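You operate a simulated robot arm through the tools that you are given. There is no shell and no other tool.

The job below is to be done with a simulated robot arm. You get a single attempt, and the scene is never put back.

TASK
Put things in order on the long bench top. At the end: the purple can is on the green bin (marked "NUTS"); the red-handled plug stands where the yellow marker stood; the blue knob block stands where the red-handled plug stood; the yellow marker stands where the purple can stood; whatever was shut is shut again. Leave all else as you found it, and nothing knocked over. Set down upright: purple can.

It is judged by the outcome, as a careful person would: the job done as asked, and still so three seconds after it is handed in. It fails if anything else is knocked over, pushed out of place, dropped, spilled or broken.

THE ROBOT
A 6-joint arm with a two-finger gripper, fixed in place. Base frame: the origin is at the foot of the arm, x ahead of it, y to its left, z up; the work surface is at about z = 0. Units: cm, rad, N and s.
With the tool pointing down near the work surface it reaches from about 18 to 48 cm from the base axis. Its first joint turns from -1.152 to 1.152 rad. Payload 1.76 kg.
Tool frame: the origin (TCP) lies between the finger pads and is the grasp point; the fingertips stand 2.9 cm ahead of it; z points along the fingers, y is the line along which they close. The gripper opens to 8.2 cm; its body begins 5.8 cm behind the TCP.
Orientation is told as [roll, pitch, yaw] about the base's x, y, z axes, in that order, counted from this pose: with the fingers straight down and closing along the base's y, the tool's x points along the base's -x, its y along +y and its z along -z.

THE INTERFACE
- The arm moves only by the tool drive_tool. Its argument "motion" is a list of rows, each an object of numbers (a shift or turn left out is 0, a gripper value left out holds the last): "claw": the opening in per cent of the stroke, from 0 (shut) to 100 (fully open); "tx", "ty", "tz": the shift along the tool's x, y, z in cm; "wx", "wy", "wz": the turn, a rotation vector about the tool's x, y, z in rad. In form: [{"claw": .., "tx": .., "ty": .., "tz": .., "wx": .., "wy": .., "wz": ..}, ...]. A call has 1 to 20 rows; each row is the pose to reach, as a shift and turn from the pose commanded when the call began, along the tool's axes at that moment. A row lasts 0.2 s, in which the tool goes at most 5 cm and 0.15 rad; a call with a longer step from one row to the next is refused whole, and so is a gripper value outside its range. A pose out of reach is approached as far as the arm can. The call stops where the force on the tool passes 40 N (or 10 N more than at its start, if that is more) or the arm is blocked; 0.2 s more then pass. The fingers move at their own pace (about 20.35 cm/s each) and stop on an object; they squeeze with about 21 N. The grip force told is the motor's: it shows also when the fingers shut on nothing. Time passes only in rows, and 0.2 s behind the last, so rows that repeat a pose let the fingers close. It gives the time, the measured TCP pose, the force on the tool (base axes), the opening and the grip force at its end, in the units of the frame above (readings bear some noise), with the torque about the TCP (base axes, N m) and any sound that the robot's microphone picked up.
- Cameras (640 x 400 px; columns grow to the right, rows downward): "scene" is fixed at [3.63, 32.04, 40.43]; the picture's right is [-0.91, -0.42, 0.00], its down [-0.27, 0.59, -0.76] and it looks along [0.32, -0.69, -0.65] (base axes); focal length 228 px, centre (320, 200). "wrist" rides on the gripper at [7.9, 0.4, -9] in the tool frame; the picture's right is [-0.05, 1.00, 0.00], its down [-0.71, -0.04, -0.71] and it looks along [-0.71, -0.04, 0.71] (tool axes); focal length 256 px, centre (320, 200). There is no depth. A picture from a camera that has moved, and an enlarged one, comes with that camera's place and axes in the base frame and with its lens. The place of the scene camera against the robot may be out by one fixed shift of up to 1.2 cm in any direction.
- get_image(camera): a new picture of that camera. It takes no simulated time.
- inspect(camera, box): a new picture of the part [left, top, right, bottom] of that camera's present view, enlarged. It takes no simulated time.
- hand_in(): hands the job in; it is judged then, once.

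Places have to be worked out from the pictures, the camera data and where the tool is seen. Open the gripper and draw the arm clear of the work before you hand the job in, unless the task says otherwise.

The tools are called after "Request:" as a command line: name --argument value ..., lists and objects as JSON in quotes. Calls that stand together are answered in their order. drive_tool: Moves the arm, as the interface text tells. Its arguments: {"type":"object","properties":{"motion":{"type":"array","items":{"type":"object","properties":{"claw":{"type":"number"},"tx":{"type":"number"},"ty":{"type":"number"},"tz":{"type":"number"},"wx":{"type":"number"},"wy":{"type":"number"},"wz":{"type":"number"}}}}},"required":["motion"]} The other tools are called the same way: get_image (camera) takes a picture; inspect (camera, box) takes an enlarged picture of a part of a camera's view; hand_in () hands the job in.

At the start:

```text
time_s: 0.0
tool_pos: [34.29, -7.59, 25.12]
tcp_rot: [-0.002, 0.0, -0.001]
force: [0.4, 0.1, 0.1]
moment: [-0.01, 0.02, 0.02]
opening: 8.21
gripper_force: 0.2
```

scene: 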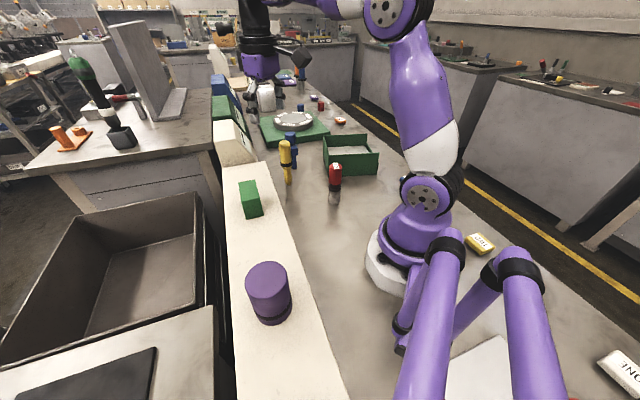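
wrist: 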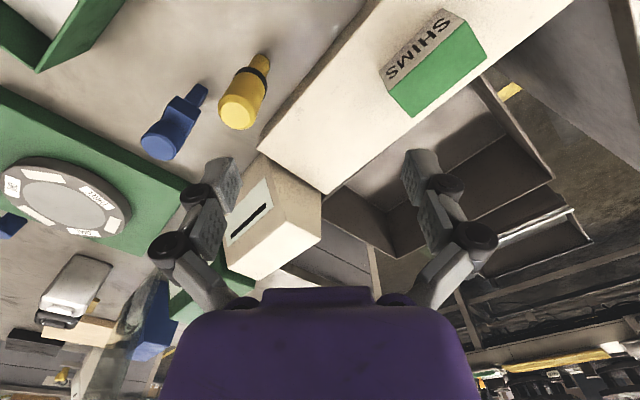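

I'll look at the scene in more detail before moving anything.

Request:
inspect --camera "scene" --box '[200, 120, 400, 245]'

Request:
inspect --camera "scene" --box '[200, 40, 360, 140]'

Request:
inspect --camera "scene" --box '[200, 220, 400, 345]'

Request:
inspect --camera "wrist" --box '[0, 0, 320, 200]'

Request:
inspect --camera "wrist" --box '[0, 160, 320, 360]'

```text
3.20 times, centred on (300, 182) of scene
camera zoom: at [3.63, 32.04, 40.43], right [-0.91, -0.42, 0.0], down [-0.27, 0.59, -0.76], along [0.32, -0.69, -0.65], focal length 731 px, centre (384, 256)
```

zoom: 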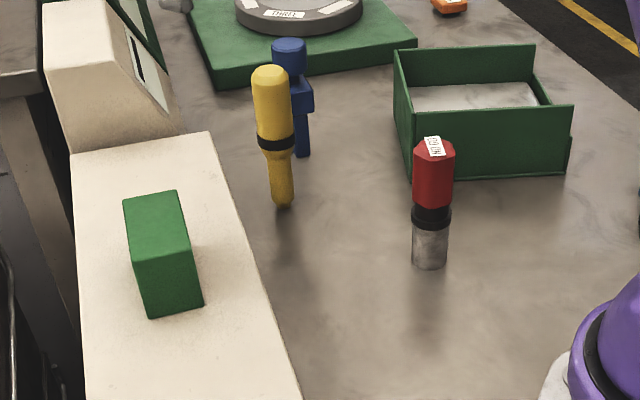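

```text
4.00 times, centred on (280, 90) of scene
camera zoom: at [3.63, 32.04, 40.43], right [-0.91, -0.42, 0.0], down [-0.27, 0.59, -0.76], along [0.32, -0.69, -0.65], focal length 914 px, centre (480, 640)
```

zoom: 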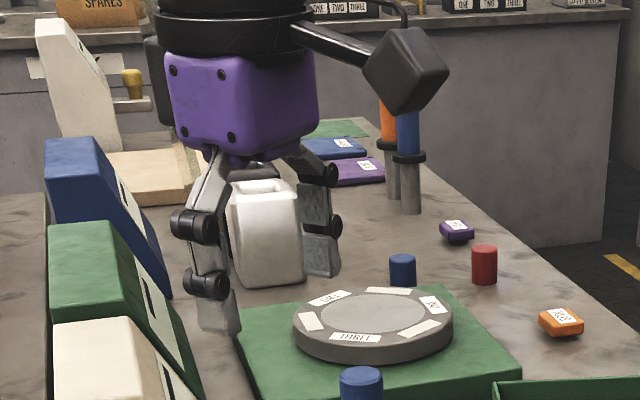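

```text
3.20 times, centred on (300, 282) of scene
camera zoom: at [3.63, 32.04, 40.43], right [-0.91, -0.42, 0.0], down [-0.27, 0.59, -0.76], along [0.32, -0.69, -0.65], focal length 731 px, centre (384, -64)
```

zoom: 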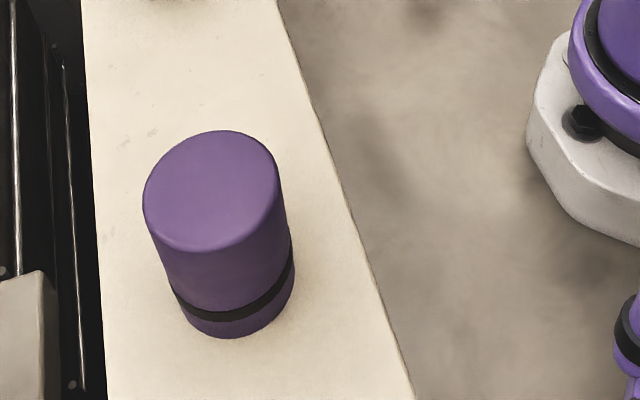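

```text
2.00 times, centred on (160, 100) of wrist
camera zoom: at [26.28, -7.27, 34.09], right [0.05, 1.0, 0.0], down [0.71, -0.04, 0.71], along [0.71, -0.04, -0.71], focal length 512 px, centre (640, 400)
```

zoom: 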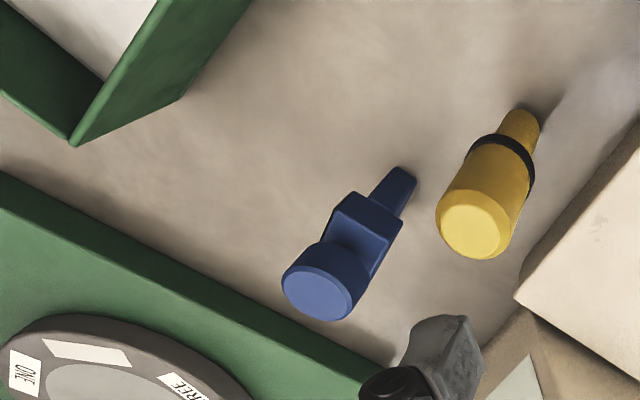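

```text
2.00 times, centred on (160, 260) of wrist
camera zoom: at [26.28, -7.27, 34.09], right [0.05, 1.0, 0.0], down [0.71, -0.04, 0.71], along [0.71, -0.04, -0.71], focal length 512 px, centre (640, 80)
```

zoom: 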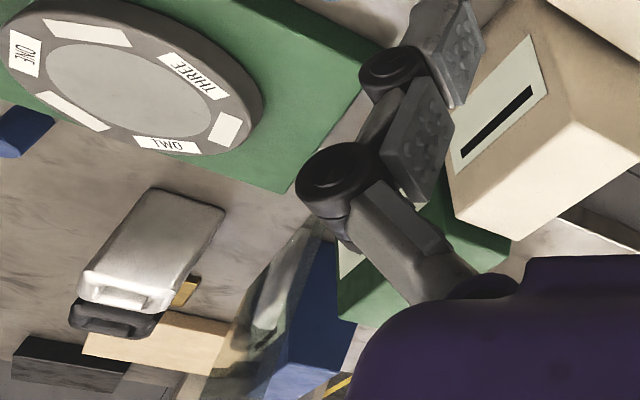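

The bench runs diagonally to my base frame. I need to find the "NUTS" mark and learn the ledge's height, so I zoom in on several areas.

Request:
inspect --camera "wrist" --box '[220, 0, 540, 200]'

Request:
inspect --camera "wrist" --box '[0, 220, 200, 345]'

Request:
inspect --camera "scene" --box '[195, 60, 275, 170]'

Request:
inspect --camera "scene" --box '[300, 80, 400, 180]'

Request:
inspect --camera "scene" --box '[440, 220, 640, 400]'

Request:
inspect --camera "scene" --box '[0, 40, 230, 200]'

```text
2.00 times, centred on (380, 100) of wrist
camera zoom: at [26.28, -7.27, 34.09], right [0.05, 1.0, 0.0], down [0.71, -0.04, 0.71], along [0.71, -0.04, -0.71], focal length 512 px, centre (200, 400)
```

zoom: 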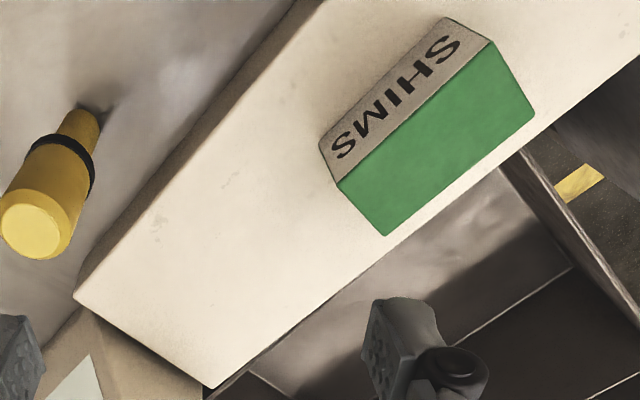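

```text
3.20 times, centred on (100, 282) of wrist
camera zoom: at [26.28, -7.27, 34.09], right [0.05, 1.0, 0.0], down [0.71, -0.04, 0.71], along [0.71, -0.04, -0.71], focal length 819 px, centre (1024, -64)
```

zoom: 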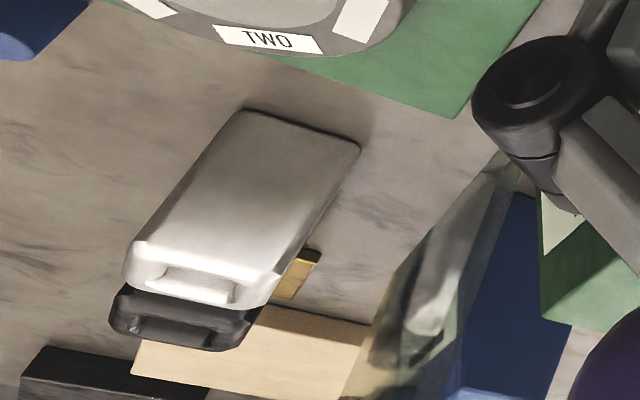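

```text
3.64 times, centred on (235, 115) of scene
camera zoom: at [3.63, 32.04, 40.43], right [-0.91, -0.42, 0.0], down [-0.27, 0.59, -0.76], along [0.32, -0.69, -0.65], focal length 831 px, centre (629, 509)
```

zoom: 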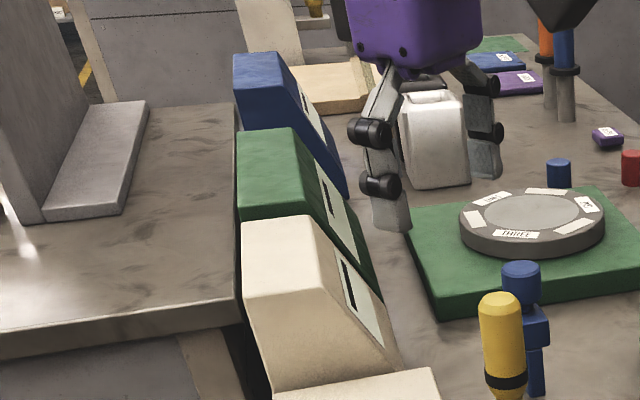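

```text
4.00 times, centred on (350, 130) of scene
camera zoom: at [3.63, 32.04, 40.43], right [-0.91, -0.42, 0.0], down [-0.27, 0.59, -0.76], along [0.32, -0.69, -0.65], focal length 914 px, centre (200, 480)
```

zoom: 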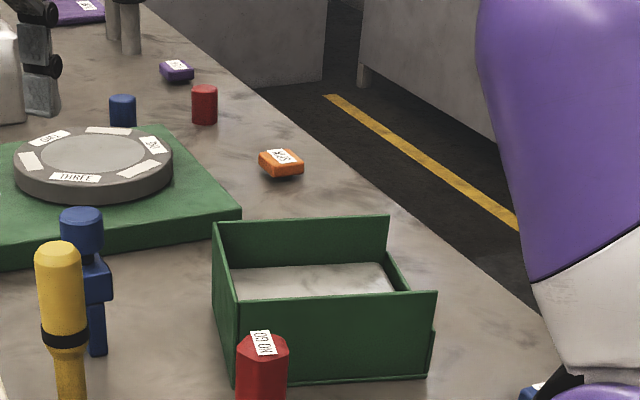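

```text
2.22 times, centred on (540, 310) of scene
camera zoom: at [3.63, 32.04, 40.43], right [-0.91, -0.42, 0.0], down [-0.27, 0.59, -0.76], along [0.32, -0.69, -0.65], focal length 508 px, centre (-169, -44)
```

zoom: 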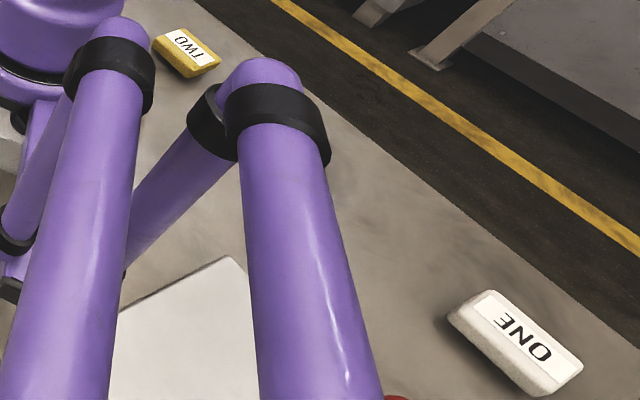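

```text
2.50 times, centred on (115, 120) of scene
camera zoom: at [3.63, 32.04, 40.43], right [-0.91, -0.42, 0.0], down [-0.27, 0.59, -0.76], along [0.32, -0.69, -0.65], focal length 571 px, centre (832, 400)
```

zoom: 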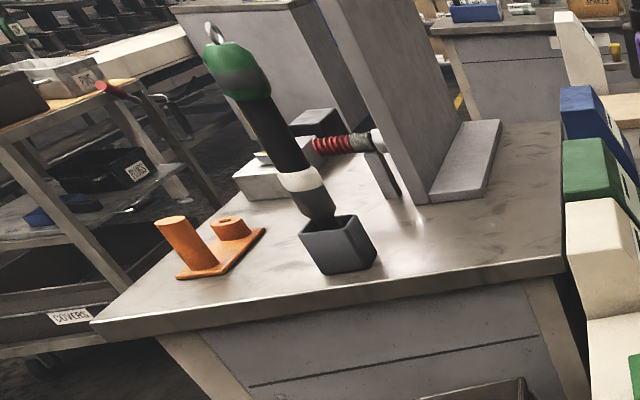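

The green block on the ledge reads "SHIMS", so the NUTS bin is somewhere else, possibly the open green tray. I raise the tool, turn it, and look toward the tray and the right side of the bench.

Request:
drive_tool --motion '[{"tx": 1, "ty": -0.5, "tz": -0.5, "wz": 0.14}, {"tx": 2, "ty": -1, "tz": -1, "wz": 0.28}, {"tx": 3, "ty": -1.5, "tz": -1.5, "wz": 0.42}, {"tx": 4, "ty": -2, "tz": -2, "wz": 0.56}, {"tx": 5, "ty": -2.5, "tz": -2.5, "wz": 0.7}, {"tx": 6, "ty": -3, "tz": -3, "wz": 0.84}, {"tx": 7, "ty": -3.5, "tz": -3.5, "wz": 0.98}, {"tx": 8, "ty": -4, "tz": -4, "wz": 1.12}, {"tx": 8, "ty": -4, "tz": -4, "wz": 1.12}]'

```text
time_s: 2.0
tool_pos: [26.2, -11.62, 29.08]
tcp_rot: [0.0, -0.002, -1.123]
force: [0.3, 0.7, 0.3]
moment: [0.01, 0.01, -0.02]
opening: 8.2
gripper_force: 0.1
```

The tool has turned to yaw -1.12 as commanded. I take pictures from here.

Request:
get_image --camera "wrist"

Request:
get_image --camera "scene"

```text
taken
camera wrist: at [23.14, -4.32, 38.1], right [0.92, 0.39, 0.0], down [0.27, -0.65, 0.71], along [0.27, -0.65, -0.71], focal length 256 px, centre (320, 200)
```

wrist: 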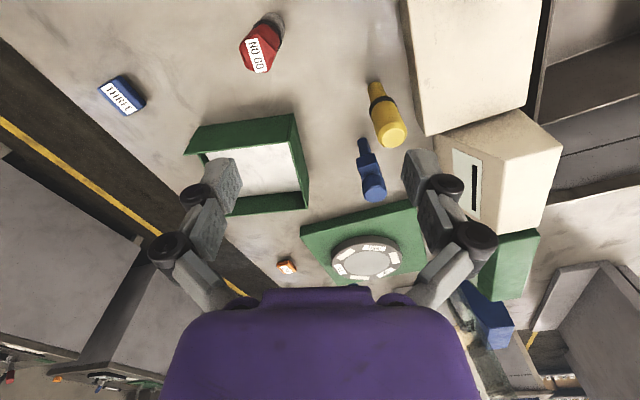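

```text
taken
```

scene: 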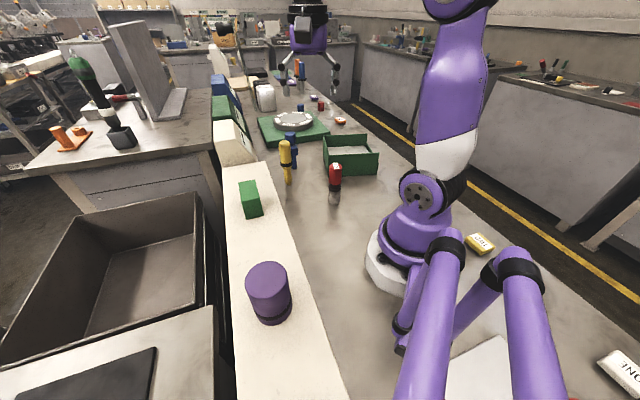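

I zoom on the tray, the plug, the sloped bins and the pieces at the side.

Request:
inspect --camera "wrist" --box '[160, 80, 340, 240]'

Request:
inspect --camera "wrist" --box '[400, 80, 600, 360]'

Request:
inspect --camera "wrist" --box '[320, 0, 480, 220]'

Request:
inspect --camera "scene" --box '[240, 40, 400, 140]'

```text
2.50 times, centred on (250, 160) of wrist
camera zoom: at [23.14, -4.32, 38.1], right [0.92, 0.39, 0.0], down [0.27, -0.65, 0.71], along [0.27, -0.65, -0.71], focal length 640 px, centre (495, 300)
```

zoom: 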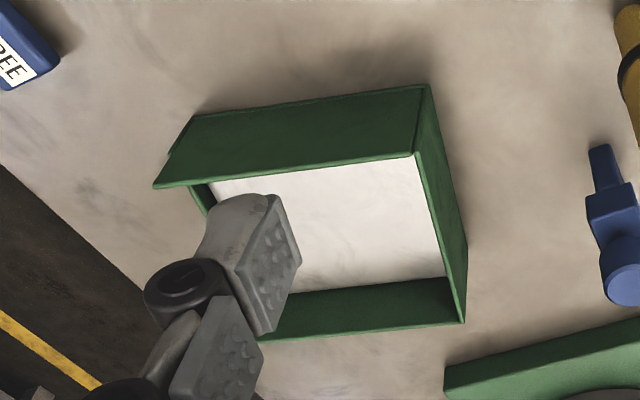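

```text
1.43 times, centred on (500, 220) of wrist
camera zoom: at [23.14, -4.32, 38.1], right [0.92, 0.39, 0.0], down [0.27, -0.65, 0.71], along [0.27, -0.65, -0.71], focal length 366 px, centre (63, 171)
```

zoom: 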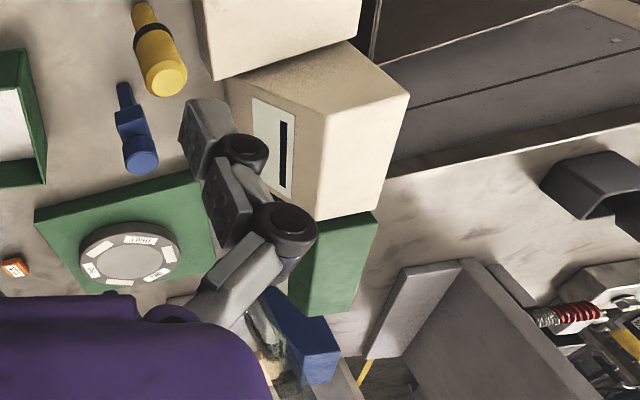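

```text
1.82 times, centred on (400, 110) of wrist
camera zoom: at [23.14, -4.32, 38.1], right [0.92, 0.39, 0.0], down [0.27, -0.65, 0.71], along [0.27, -0.65, -0.71], focal length 465 px, centre (174, 364)
```

zoom: 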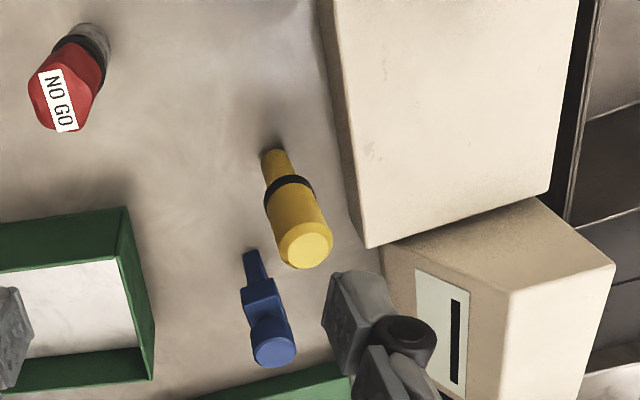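

```text
4.00 times, centred on (320, 90) of scene
camera zoom: at [3.63, 32.04, 40.43], right [-0.91, -0.42, 0.0], down [-0.27, 0.59, -0.76], along [0.32, -0.69, -0.65], focal length 914 px, centre (320, 640)
```

zoom: 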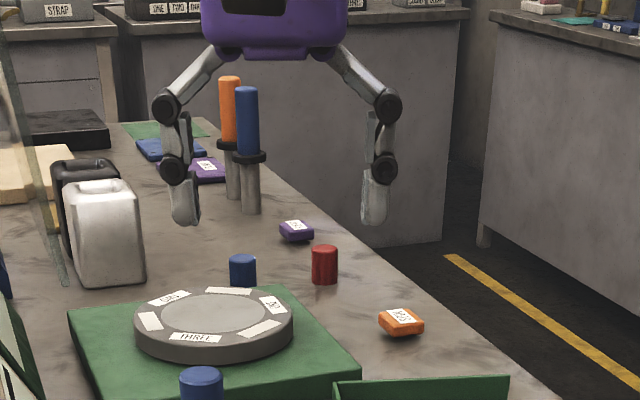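

No NUTS mark is visible yet. I now swing the tool to the left side to look over the ledge with the can and the rest of the bench.

Request:
drive_tool --motion '[{"wz": -0.15}, {"wz": -0.3}, {"wz": -0.45}, {"wz": -0.6}, {"wz": -0.75}, {"wz": -0.9}, {"wz": -1.05}, {"wz": -1.2}, {"wz": -1.35}, {"wz": -1.5}, {"wz": -1.65}, {"wz": -1.8}, {"wz": -1.95}, {"wz": -2.1}, {"wz": -2.1}]'

Request:
get_image --camera "wrist"

```text
time_s: 5.2
tool_pos: [26.26, -11.59, 29.08]
tcp_rot: [-0.002, 0.001, 0.983]
force: [-1.1, 0.3, -0.8]
moment: [-0.01, 0.01, 0.02]
opening: 8.2
gripper_force: 0.0
```

```text
taken
camera wrist: at [21.44, -18.05, 38.09], right [-0.8, 0.6, 0.0], down [0.42, 0.57, 0.71], along [0.42, 0.57, -0.71], focal length 256 px, centre (320, 200)
```

wrist: 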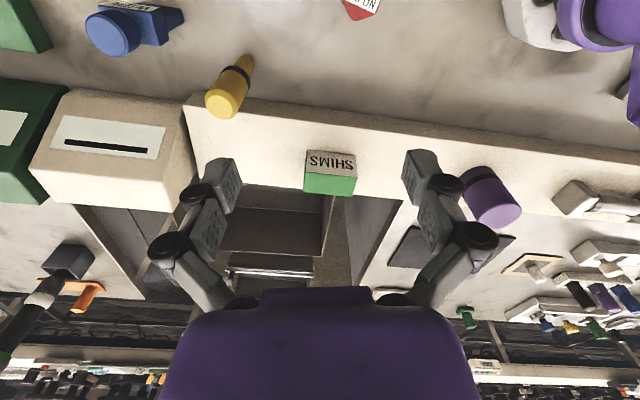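

The blue block shows a label from this side and I can see the ledge face now. I zoom in.

Request:
inspect --camera "wrist" --box '[60, 0, 260, 130]'

Request:
inspect --camera "wrist" --box '[400, 120, 640, 360]'

Request:
inspect --camera "wrist" --box '[0, 80, 220, 220]'

Request:
inspect --camera "wrist" --box '[260, 100, 420, 220]'

```text
3.08 times, centred on (160, 65) of wrist
camera zoom: at [21.44, -18.05, 38.09], right [-0.8, 0.6, 0.0], down [0.42, 0.57, 0.71], along [0.42, 0.57, -0.71], focal length 788 px, centre (812, 615)
```

zoom: 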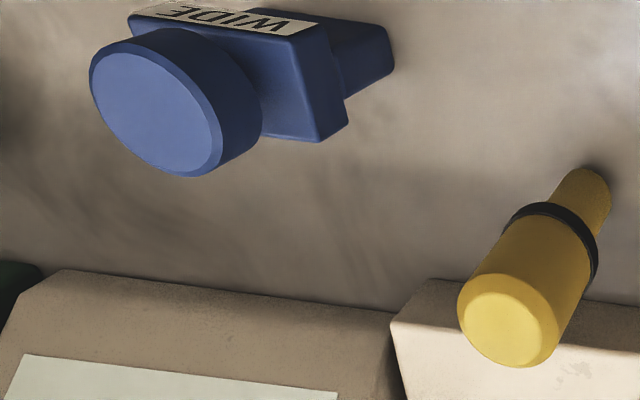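

```text
1.67 times, centred on (520, 240) of wrist
camera zoom: at [21.44, -18.05, 38.09], right [-0.8, 0.6, 0.0], down [0.42, 0.57, 0.71], along [0.42, 0.57, -0.71], focal length 427 px, centre (-13, 133)
```

zoom: 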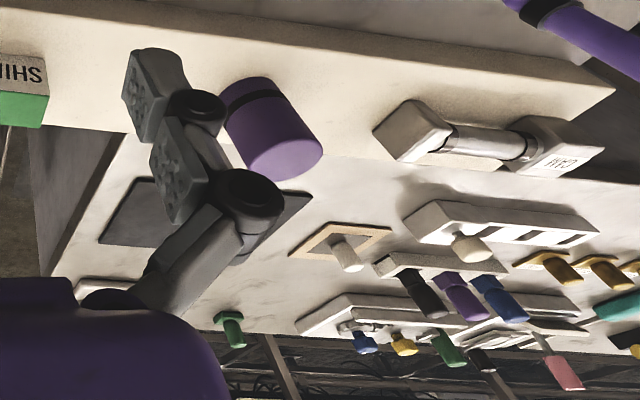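

```text
2.86 times, centred on (110, 150) of wrist
camera zoom: at [21.44, -18.05, 38.09], right [-0.8, 0.6, 0.0], down [0.42, 0.57, 0.71], along [0.42, 0.57, -0.71], focal length 731 px, centre (920, 343)
```

zoom: 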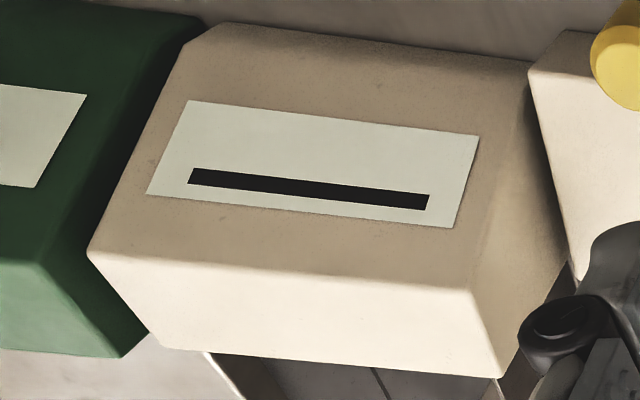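

```text
3.33 times, centred on (340, 160) of wrist
camera zoom: at [21.44, -18.05, 38.09], right [-0.8, 0.6, 0.0], down [0.42, 0.57, 0.71], along [0.42, 0.57, -0.71], focal length 853 px, centre (253, 333)
```

zoom: 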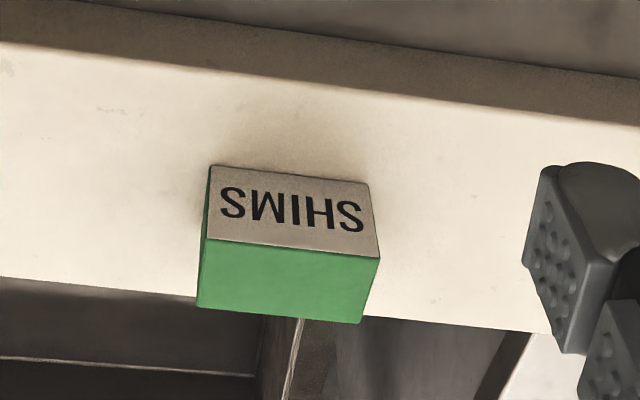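

The ledge is raised and the blue block carries "WIDE"; still no NUTS. I go over toward the green tray to look at its hidden faces from its open side.

Request:
drive_tool --motion '[{"tx": 3.16, "ty": -0.52, "tz": 0.3, "wz": 0.06}, {"tx": 6.3, "ty": -1.0, "tz": 0.6, "wz": 0.12}, {"tx": 9.5, "ty": -1.5, "tz": 0.9, "wz": 0.18}, {"tx": 12.6, "ty": -2.1, "tz": 1.2, "wz": 0.24}, {"tx": 15.8, "ty": -2.6, "tz": 1.5, "wz": 0.3}, {"tx": 18.9, "ty": -3.1, "tz": 1.8, "wz": 0.36}, {"tx": 22.1, "ty": -3.6, "tz": 2, "wz": 0.43}, {"tx": 22.1, "ty": -3.6, "tz": 2, "wz": 0.43}]'

Request:
get_image --camera "wrist"

```text
time_s: 7.0
tool_pos: [16.83, -31.95, 27.07]
tcp_rot: [-0.002, -0.001, 0.55]
force: [-0.3, 0.5, 0.1]
moment: [-0.02, 0.04, 0.01]
opening: 8.19
gripper_force: 0.1
```

```text
taken
camera wrist: at [9.85, -35.78, 36.18], right [-0.48, 0.88, 0.0], down [0.62, 0.34, 0.71], along [0.62, 0.34, -0.71], focal length 256 px, centre (320, 200)
```

wrist: 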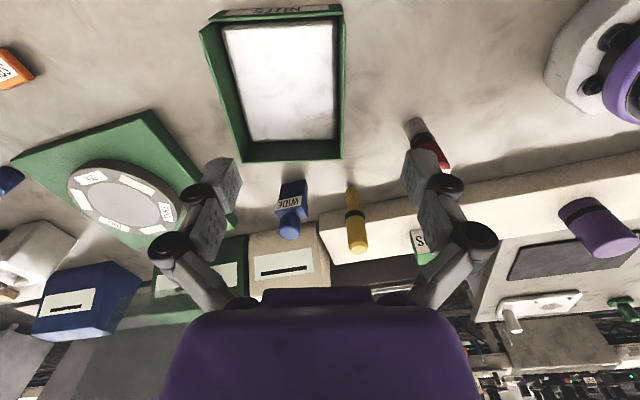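

The tray's low front lip carries a label; I zoom in on it.

Request:
inspect --camera "wrist" --box '[190, 0, 360, 60]'

Request:
inspect --camera "wrist" --box '[180, 0, 370, 180]'

Request:
inspect --camera "wrist" --box '[250, 100, 460, 270]'

Request:
inspect --camera "wrist" --box '[440, 140, 640, 320]'

```text
3.76 times, centred on (275, 30) of wrist
camera zoom: at [9.85, -35.78, 36.18], right [-0.48, 0.88, 0.0], down [0.62, 0.34, 0.71], along [0.62, 0.34, -0.71], focal length 964 px, centre (489, 840)
```

zoom: 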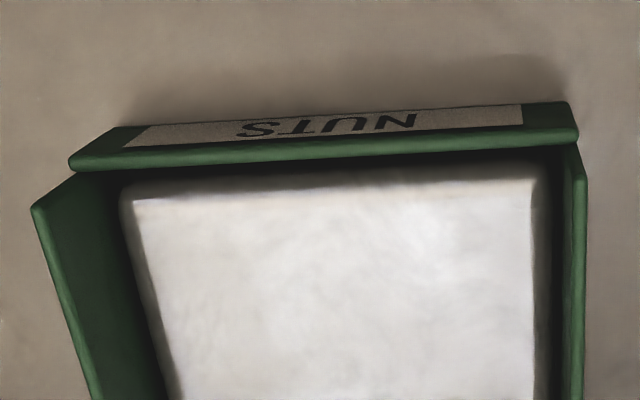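

```text
2.22 times, centred on (275, 90) of wrist
camera zoom: at [9.85, -35.78, 36.18], right [-0.48, 0.88, 0.0], down [0.62, 0.34, 0.71], along [0.62, 0.34, -0.71], focal length 569 px, centre (420, 444)
```

zoom: 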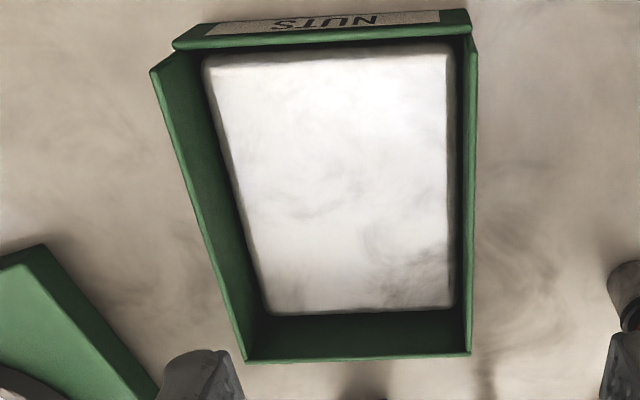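

```text
2.35 times, centred on (355, 185) of wrist
camera zoom: at [9.85, -35.78, 36.18], right [-0.48, 0.88, 0.0], down [0.62, 0.34, 0.71], along [0.62, 0.34, -0.71], focal length 602 px, centre (238, 235)
```

zoom: 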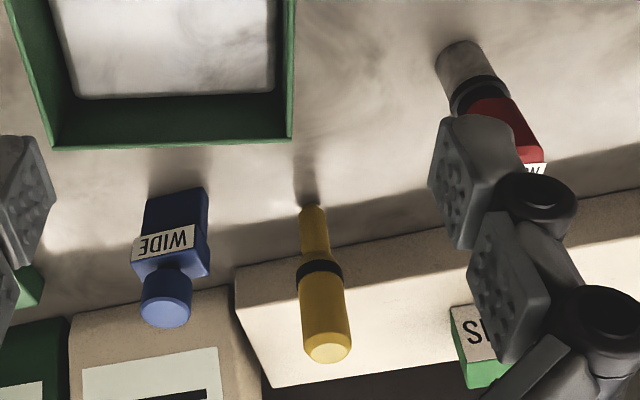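

```text
2.22 times, centred on (540, 230) of wrist
camera zoom: at [9.85, -35.78, 36.18], right [-0.48, 0.88, 0.0], down [0.62, 0.34, 0.71], along [0.62, 0.34, -0.71], focal length 569 px, centre (-169, 133)
```

zoom: 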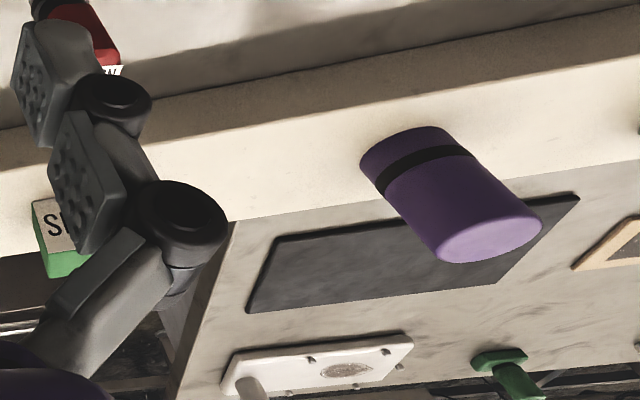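

The tray is the NUTS bin: its low front lip reads "NUTS" and there is a pale raised filling inside. Triangulating: yellow marker about (35.9,-14.8), blue block about (39,-23.3), plug about (20.4,-13.2), bin centre about (23.6,-33.2). Next I swing left in an arc to get a close look at the can.

Request:
drive_tool --motion '[{"tx": -4.07, "ty": 1.91, "wz": -0.105}, {"tx": -8.07, "ty": 4.03, "wz": -0.21}, {"tx": -11.91, "ty": 6.48, "wz": -0.315}, {"tx": -15.52, "ty": 9.31, "wz": -0.42}, {"tx": -18.85, "ty": 12.43, "wz": -0.525}, {"tx": -21.71, "ty": 15.95, "wz": -0.63}, {"tx": -24.12, "ty": 19.88, "wz": -0.735}, {"tx": -25.96, "ty": 24.03, "wz": -0.84}, {"tx": -26.48, "ty": 28.51, "wz": -0.945}, {"tx": -26.23, "ty": 32.89, "wz": -1.05}, {"tx": -26.23, "ty": 32.89, "wz": -1.05}]'

Request:
get_image --camera "wrist"

```text
time_s: 9.4
tool_pos: [22.16, 9.71, 26.99]
tcp_rot: [0.0, -0.001, 1.601]
force: [0.7, -0.5, 0.0]
moment: [0.0, 0.01, -0.02]
opening: 8.2
gripper_force: 0.0
```

```text
taken
camera wrist: at [21.94, 1.8, 36.02], right [-1.0, 0.02, 0.0], down [0.02, 0.71, 0.71], along [0.02, 0.71, -0.71], focal length 256 px, centre (320, 200)
```

wrist: 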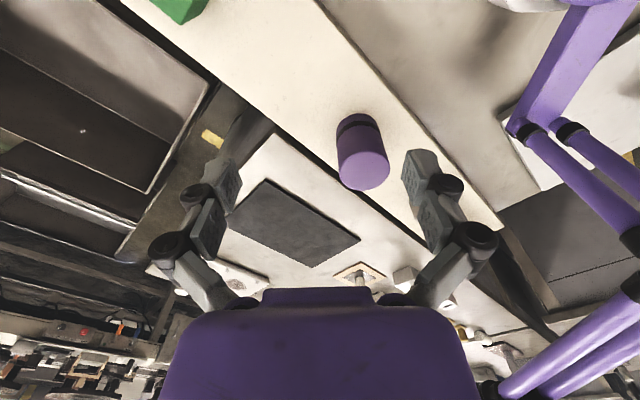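

Request:
inspect --camera "wrist" --box '[300, 80, 430, 210]'

Request:
inspect --camera "wrist" --box '[120, 0, 340, 130]'

```text
3.08 times, centred on (365, 145) of wrist
camera zoom: at [21.94, 1.8, 36.02], right [-1.0, 0.02, 0.0], down [0.02, 0.71, 0.71], along [0.02, 0.71, -0.71], focal length 788 px, centre (182, 369)
```

zoom: 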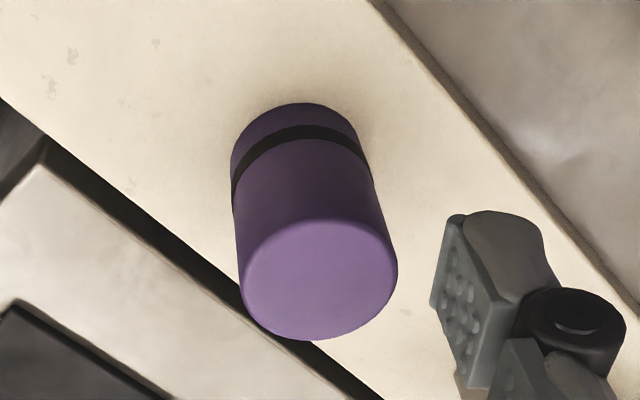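

```text
2.91 times, centred on (230, 65) of wrist
camera zoom: at [21.94, 1.8, 36.02], right [-1.0, 0.02, 0.0], down [0.02, 0.71, 0.71], along [0.02, 0.71, -0.71], focal length 745 px, centre (582, 593)
```

zoom: 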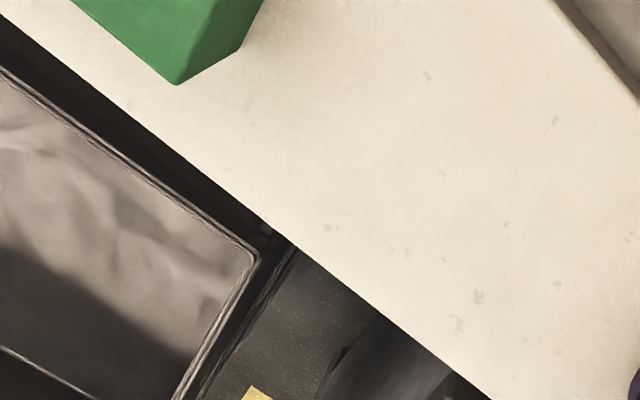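

The can is at about (17.3, 20.2) on the ledge (top of ledge z≈5), 5.8 cm wide, top at z≈13.3. I move above it with fingers closing tangentially and stay at z=20 to check alignment.

Request:
drive_tool --motion '[{"tx": -2.13, "ty": 0.91, "tz": 1.4, "wz": 0.15}, {"tx": -4.25, "ty": 1.82, "tz": 2.8, "wz": 0.3}, {"tx": -6.38, "ty": 2.72, "tz": 4.2, "wz": 0.45}, {"tx": -8.5, "ty": 3.63, "tz": 5.6, "wz": 0.6}, {"tx": -10.63, "ty": 4.54, "tz": 7, "wz": 0.75}, {"tx": -10.63, "ty": 4.54, "tz": 7, "wz": 0.75}]'

Request:
get_image --camera "wrist"

Request:
inspect --camera "scene" --box '[160, 160, 400, 340]'

```text
time_s: 10.8
tool_pos: [17.24, 20.29, 19.98]
tcp_rot: [-0.002, 0.001, 0.846]
force: [-0.1, 0.3, -0.4]
moment: [0.0, -0.01, -0.05]
opening: 8.2
gripper_force: 0.1
```

```text
taken
camera wrist: at [11.71, 14.56, 28.99], right [-0.71, 0.7, 0.0], down [0.49, 0.51, 0.71], along [0.49, 0.5, -0.71], focal length 256 px, centre (320, 200)
```

wrist: 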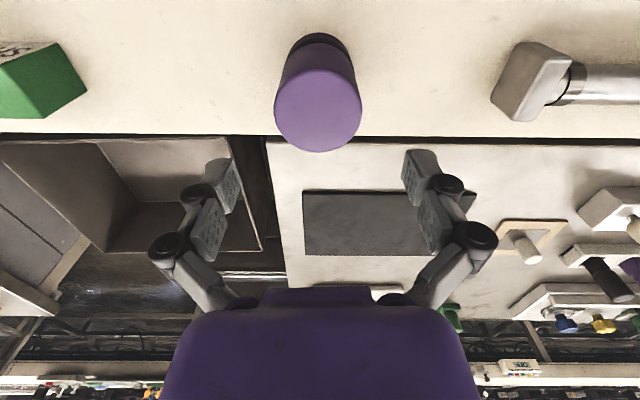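

```text
2.22 times, centred on (280, 250) of scene
camera zoom: at [3.63, 32.04, 40.43], right [-0.91, -0.42, 0.0], down [-0.27, 0.59, -0.76], along [0.32, -0.69, -0.65], focal length 508 px, centre (409, 89)
```

zoom: 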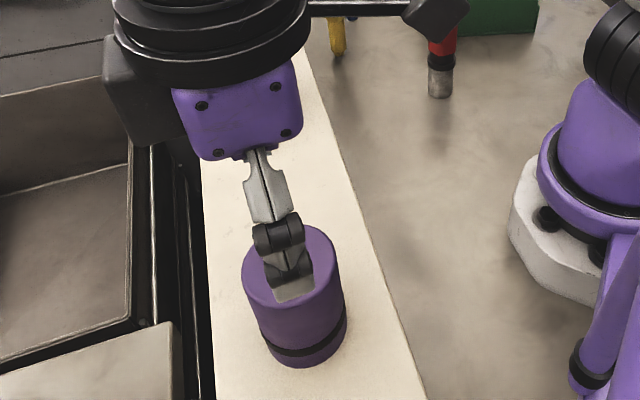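

The can sits within about 0.2 cm of being under the TCP. I descend to z≈10 and close the fingers on it.

Request:
drive_tool --motion '[{"tz": 2.5, "claw": 100}, {"tz": 5}, {"tz": 7}, {"tz": 8.5}, {"tz": 10}, {"tz": 10}, {"tz": 10, "claw": 40}, {"tz": 10, "claw": 40}, {"tz": 10, "claw": 40}]'

```text
time_s: 12.8
tool_pos: [17.31, 20.28, 10.09]
tcp_rot: [-0.002, -0.003, 0.849]
force: [4.7, 0.3, 10.4]
moment: [0.05, -0.26, 0.01]
opening: 5.72
gripper_force: 21.1
```

The fingers stopped on the can at 5.72 cm, but there is a 10 N upward force on the tool. I look before lifting.

Request:
get_image --camera "wrist"

Request:
inspect --camera "scene" --box '[180, 180, 380, 340]'

```text
taken
camera wrist: at [11.74, 14.49, 19.12], right [-0.71, 0.7, 0.0], down [0.49, 0.51, 0.71], along [0.5, 0.51, -0.71], focal length 256 px, centre (320, 200)
```

wrist: 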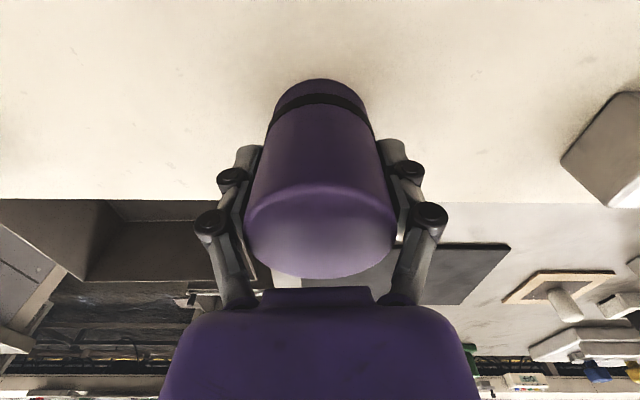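

```text
2.50 times, centred on (280, 260) of scene
camera zoom: at [3.63, 32.04, 40.43], right [-0.91, -0.42, 0.0], down [-0.27, 0.59, -0.76], along [0.32, -0.69, -0.65], focal length 571 px, centre (420, 50)
```

zoom: 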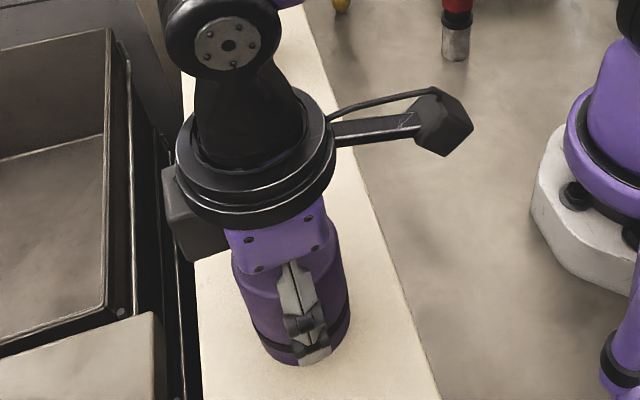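

The grip looks centred on the can; the upward force is likely from the finger linkage pressing the can down as it closed. I lift gently and check.

Request:
drive_tool --motion '[{"tz": -0.5}, {"tz": -1.5}, {"tz": -3}, {"tz": -3}]'

Request:
get_image --camera "wrist"

```text
time_s: 13.8
tool_pos: [17.18, 20.12, 13.02]
tcp_rot: [-0.002, 0.001, 0.849]
force: [0.3, 0.3, -2.5]
moment: [-0.01, 0.03, -0.01]
opening: 5.74
gripper_force: 21.1
```

```text
taken
camera wrist: at [11.68, 14.51, 22.0], right [-0.72, 0.7, 0.0], down [0.49, 0.51, 0.71], along [0.49, 0.5, -0.71], focal length 256 px, centre (320, 200)
```

wrist: 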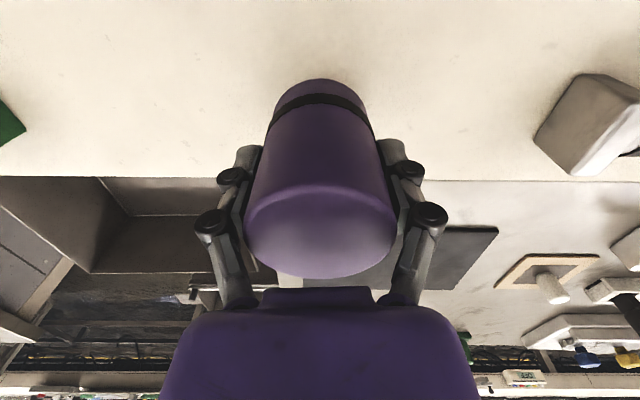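

The can hangs level in the grip (2.5 N). I lift to z≈25 and carry it in an arc to above the NUTS bin centre (23.05,-33.3), turning so the fingers close along the bin's long side.

Request:
drive_tool --motion '[{"tz": -4}, {"tz": -8}, {"tz": -12}, {"tx": -1.3, "ty": -4.12, "tz": -12, "wz": 0.134}, {"tx": -1.81, "ty": -8.85, "tz": -12, "wz": 0.268}, {"tx": -1.43, "ty": -13.49, "tz": -12, "wz": 0.402}, {"tx": -0.09, "ty": -17.73, "tz": -12, "wz": 0.536}, {"tx": 1.98, "ty": -21.78, "tz": -12, "wz": 0.67}, {"tx": 4.87, "ty": -25.36, "tz": -12, "wz": 0.804}, {"tx": 8.18, "ty": -28.48, "tz": -12, "wz": 0.938}, {"tx": 11.89, "ty": -31.12, "tz": -12, "wz": 1.072}, {"tx": 15.72, "ty": -33.72, "tz": -12, "wz": 1.206}, {"tx": 19.98, "ty": -35.81, "tz": -12, "wz": 1.34}, {"tx": 24.29, "ty": -37.34, "tz": -12, "wz": 1.474}, {"tx": 28.55, "ty": -38.64, "tz": -12, "wz": 1.608}, {"tx": 32.73, "ty": -39.39, "tz": -12, "wz": 1.742}, {"tx": 36.22, "ty": -39.7, "tz": -12, "wz": 1.88}, {"tx": 36.22, "ty": -39.7, "tz": -12, "wz": 1.88}]'

Request:
get_image --camera "wrist"

Request:
get_image --camera "scene"

```text
time_s: 17.6
tool_pos: [23.17, -33.36, 25.16]
tcp_rot: [0.0, -0.002, -1.033]
force: [0.2, 0.2, -2.7]
moment: [-0.01, 0.03, 0.02]
opening: 5.7
gripper_force: 21.5
```

```text
taken
camera wrist: at [19.49, -26.44, 34.21], right [0.88, 0.47, 0.0], down [0.33, -0.62, 0.71], along [0.33, -0.63, -0.71], focal length 256 px, centre (320, 200)
```

wrist: 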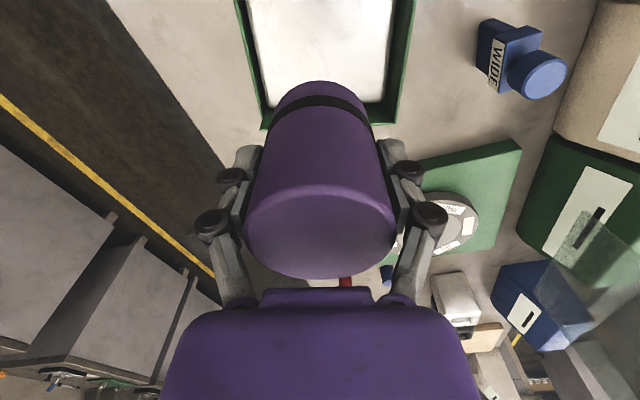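

```text
taken
```

scene: 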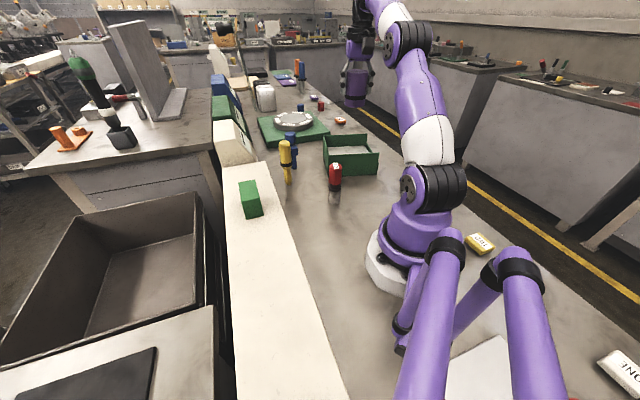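

I zoom in to verify the pad's edges relative to the can before lowering.

Request:
inspect --camera "wrist" --box '[220, 0, 440, 140]'

```text
2.86 times, centred on (330, 70) of wrist
camera zoom: at [19.49, -26.44, 34.21], right [0.88, 0.47, 0.0], down [0.33, -0.62, 0.71], along [0.33, -0.63, -0.71], focal length 731 px, centre (291, 571)
```

zoom: 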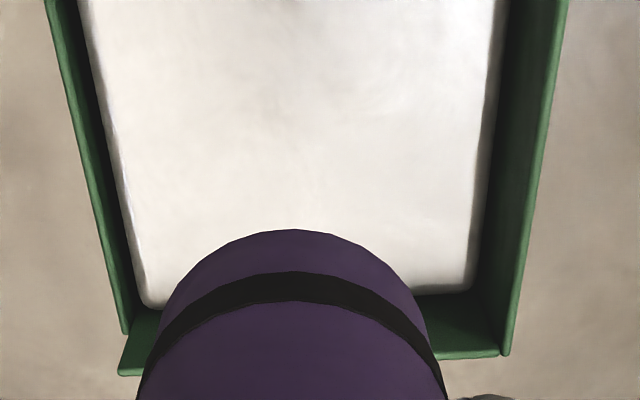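

The pad corners agree with my estimate (centre about (23.1,-33.2), top z≈4.5), directly under the can. I lower to just above the pad.

Request:
drive_tool --motion '[{"tz": 3}, {"tz": 6}, {"tz": 9}, {"tz": 12}, {"tz": 13.5}, {"tz": 14.2}, {"tz": 14.6}, {"tz": 14.6}]'

Request:
get_image --camera "wrist"

Request:
inspect --camera "scene" --box '[290, 80, 410, 190]'

```text
time_s: 19.4
tool_pos: [23.14, -33.26, 10.52]
tcp_rot: [-0.002, -0.002, -1.029]
force: [-0.9, 0.4, -2.7]
moment: [0.0, 0.02, 0.01]
opening: 5.73
gripper_force: 20.7
```

```text
taken
camera wrist: at [19.42, -26.32, 19.47], right [0.88, 0.47, 0.0], down [0.33, -0.62, 0.71], along [0.33, -0.63, -0.71], focal length 256 px, centre (320, 200)
```

wrist: 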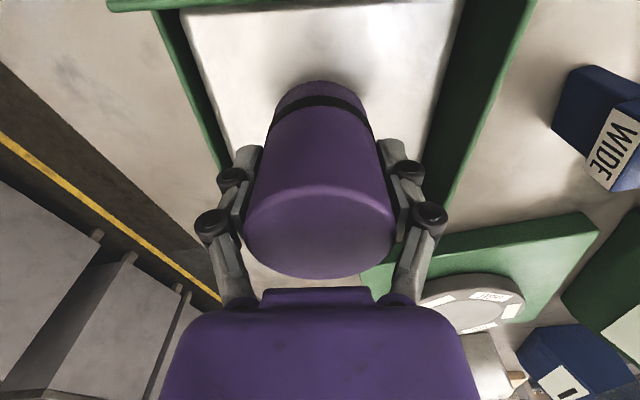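

```text
3.64 times, centred on (350, 135) of scene
camera zoom: at [3.63, 32.04, 40.43], right [-0.91, -0.42, 0.0], down [-0.27, 0.59, -0.76], along [0.32, -0.69, -0.65], focal length 831 px, centre (211, 436)
```

zoom: 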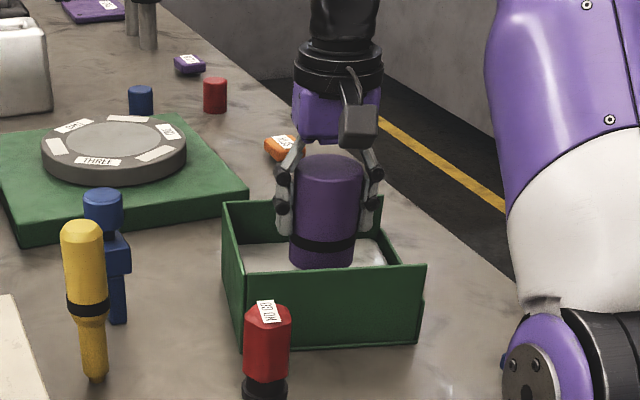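

Still free at z=10.5. I lower in small steps until the base touches the pad.

Request:
drive_tool --motion '[{"tz": 0.2}, {"tz": 0.4}, {"tz": 0.6}, {"tz": 0.6}]'

```text
time_s: 20.4
tool_pos: [23.16, -33.23, 9.87]
tcp_rot: [-0.001, -0.001, -1.03]
force: [-0.4, 0.2, -2.5]
moment: [-0.03, 0.0, 0.02]
opening: 5.72
gripper_force: 21.2
```

Request:
drive_tool --motion '[{"tz": 0.15}, {"tz": 0.3}, {"tz": 0.3}]'

```text
time_s: 21.2
tool_pos: [23.18, -33.09, 9.59]
tcp_rot: [0.0, -0.001, -1.03]
force: [-2.4, 1.3, 6.2]
moment: [-0.02, 0.21, -0.01]
opening: 5.71
gripper_force: 20.8
```

Contact: the force went from -2.5 to +6.2 N, so the can is seated on the pad. I open the fingers and rise straight up.

Request:
drive_tool --motion '[{"claw": 75}, {"claw": 90}, {"claw": 90}, {"tz": -1, "claw": 90}, {"tz": -3, "claw": 90}, {"tz": -6, "claw": 90}, {"tz": -10, "claw": 100}, {"tz": -14, "claw": 100}, {"tz": -14, "claw": 100}]'

Request:
get_image --camera "wrist"

Request:
inspect --camera "scene" --box '[290, 80, 410, 190]'

```text
time_s: 23.2
tool_pos: [23.17, -33.05, 23.68]
tcp_rot: [-0.001, -0.002, -1.031]
force: [0.2, 1.2, -0.1]
moment: [-0.03, -0.02, -0.03]
opening: 8.2
gripper_force: 0.0
```

```text
taken
camera wrist: at [19.56, -26.18, 32.58], right [0.88, 0.47, 0.0], down [0.33, -0.62, 0.71], along [0.33, -0.63, -0.71], focal length 256 px, centre (320, 200)
```

wrist: 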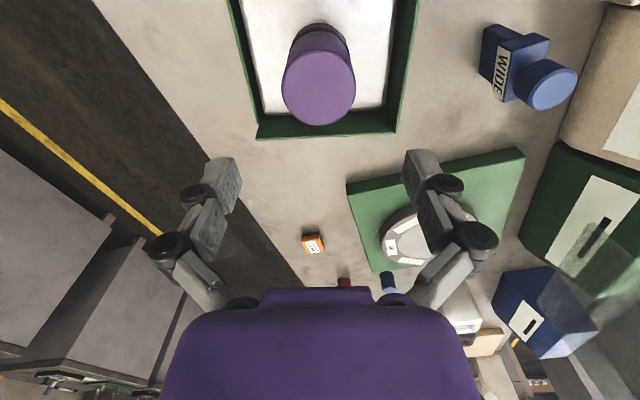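

```text
3.64 times, centred on (350, 135) of scene
camera zoom: at [3.63, 32.04, 40.43], right [-0.91, -0.42, 0.0], down [-0.27, 0.59, -0.76], along [0.32, -0.69, -0.65], focal length 831 px, centre (211, 436)
```

zoom: 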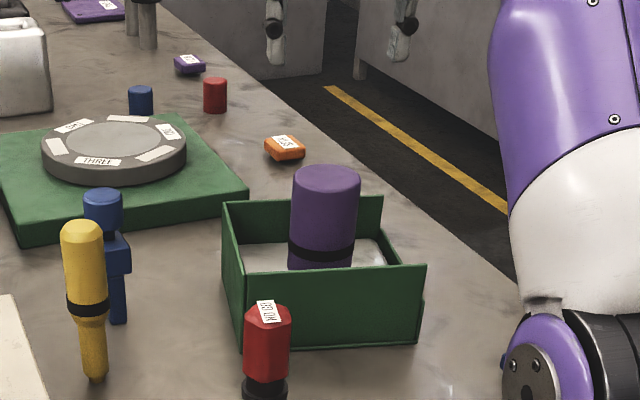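

The can stands upright in the NUTS bin. Next is the yellow marker at about (35.85,-14.8); I move above it at z≈22 to refine its position.

Request:
drive_tool --motion '[{"tx": 1.83, "ty": 4.05, "tz": 0, "wz": -0.1}, {"tx": 3.65, "ty": 8.1, "tz": 0, "wz": -0.2}, {"tx": 5.48, "ty": 12.16, "tz": 0, "wz": -0.3}, {"tx": 7.3, "ty": 16.2, "tz": 0.5, "wz": -0.42}, {"tx": 9.13, "ty": 20.26, "tz": 1.7, "wz": -0.53}, {"tx": 9.13, "ty": 20.26, "tz": 1.7, "wz": -0.53}]'

Request:
get_image --camera "wrist"

Request:
inspect --camera "wrist" --box '[240, 0, 400, 160]'

```text
time_s: 24.6
tool_pos: [35.85, -14.78, 22.14]
tcp_rot: [0.001, -0.001, -0.501]
force: [-0.2, -0.1, -0.5]
moment: [0.02, 0.01, -0.01]
opening: 8.18
gripper_force: 0.0
```

```text
taken
camera wrist: at [29.06, -10.68, 31.1], right [0.52, 0.85, 0.0], down [0.6, -0.37, 0.71], along [0.6, -0.37, -0.71], focal length 256 px, centre (320, 200)
```

wrist: 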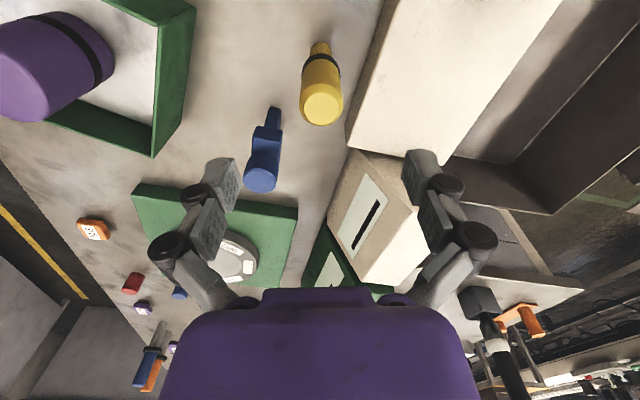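

```text
2.50 times, centred on (320, 80) of wrist
camera zoom: at [29.06, -10.68, 31.1], right [0.52, 0.85, 0.0], down [0.6, -0.37, 0.71], along [0.6, -0.37, -0.71], focal length 640 px, centre (320, 500)
```

zoom: 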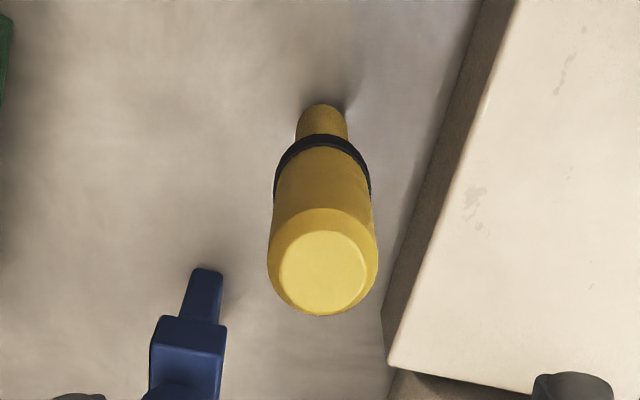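

The marker is centred laterally under the TCP (spot about (35.97,-14.85)). I descend to z≈10 on its handle and close.

Request:
drive_tool --motion '[{"tx": -0.15, "tz": 3}, {"tx": -0.15, "tz": 6}, {"tx": -0.15, "tz": 9}, {"tx": -0.15, "tz": 11}, {"tx": -0.15, "tz": 12}, {"tx": -0.15, "tz": 12}, {"tx": -0.15, "tz": 12, "claw": 60}, {"tx": -0.15, "tz": 12, "claw": 45}, {"tx": -0.15, "tz": 12, "claw": 40}, {"tx": -0.15, "tz": 12, "claw": 40}]'

Request:
get_image --camera "wrist"

```text
time_s: 26.8
tool_pos: [35.99, -15.02, 9.97]
tcp_rot: [0.0, 0.0, -0.501]
force: [-0.2, 0.8, 0.1]
moment: [-0.04, 0.01, 0.0]
opening: 3.27
gripper_force: 0.1
```

```text
taken
camera wrist: at [29.18, -10.92, 18.98], right [0.53, 0.85, 0.0], down [0.6, -0.37, 0.71], along [0.6, -0.37, -0.71], focal length 256 px, centre (320, 200)
```

wrist: 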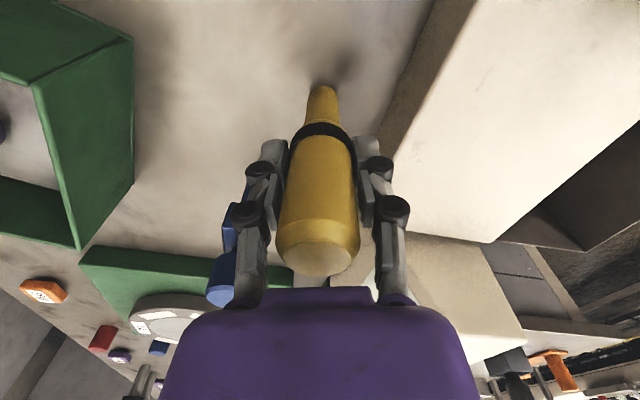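

The fingers are at 3.27 cm and straddle the handle evenly. I close the rest of the way to grip.

Request:
drive_tool --motion '[{"claw": 38}, {"claw": 36}, {"claw": 34}, {"claw": 30}, {"claw": 20}, {"claw": 20}]'

Request:
get_image --camera "wrist"

```text
time_s: 28.2
tool_pos: [35.99, -14.94, 9.93]
tcp_rot: [-0.002, -0.001, -0.501]
force: [1.5, 0.6, 0.7]
moment: [0.06, -0.03, -0.04]
opening: 3.06
gripper_force: 21.0
```

```text
taken
camera wrist: at [29.18, -10.92, 18.98], right [0.53, 0.85, 0.0], down [0.6, -0.37, 0.71], along [0.6, -0.37, -0.71], focal length 256 px, centre (320, 200)
```

wrist: 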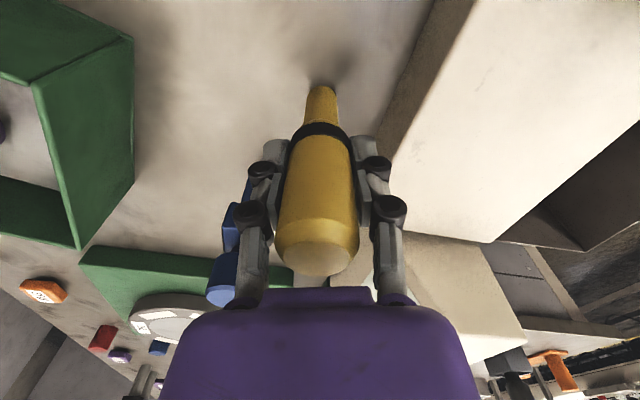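

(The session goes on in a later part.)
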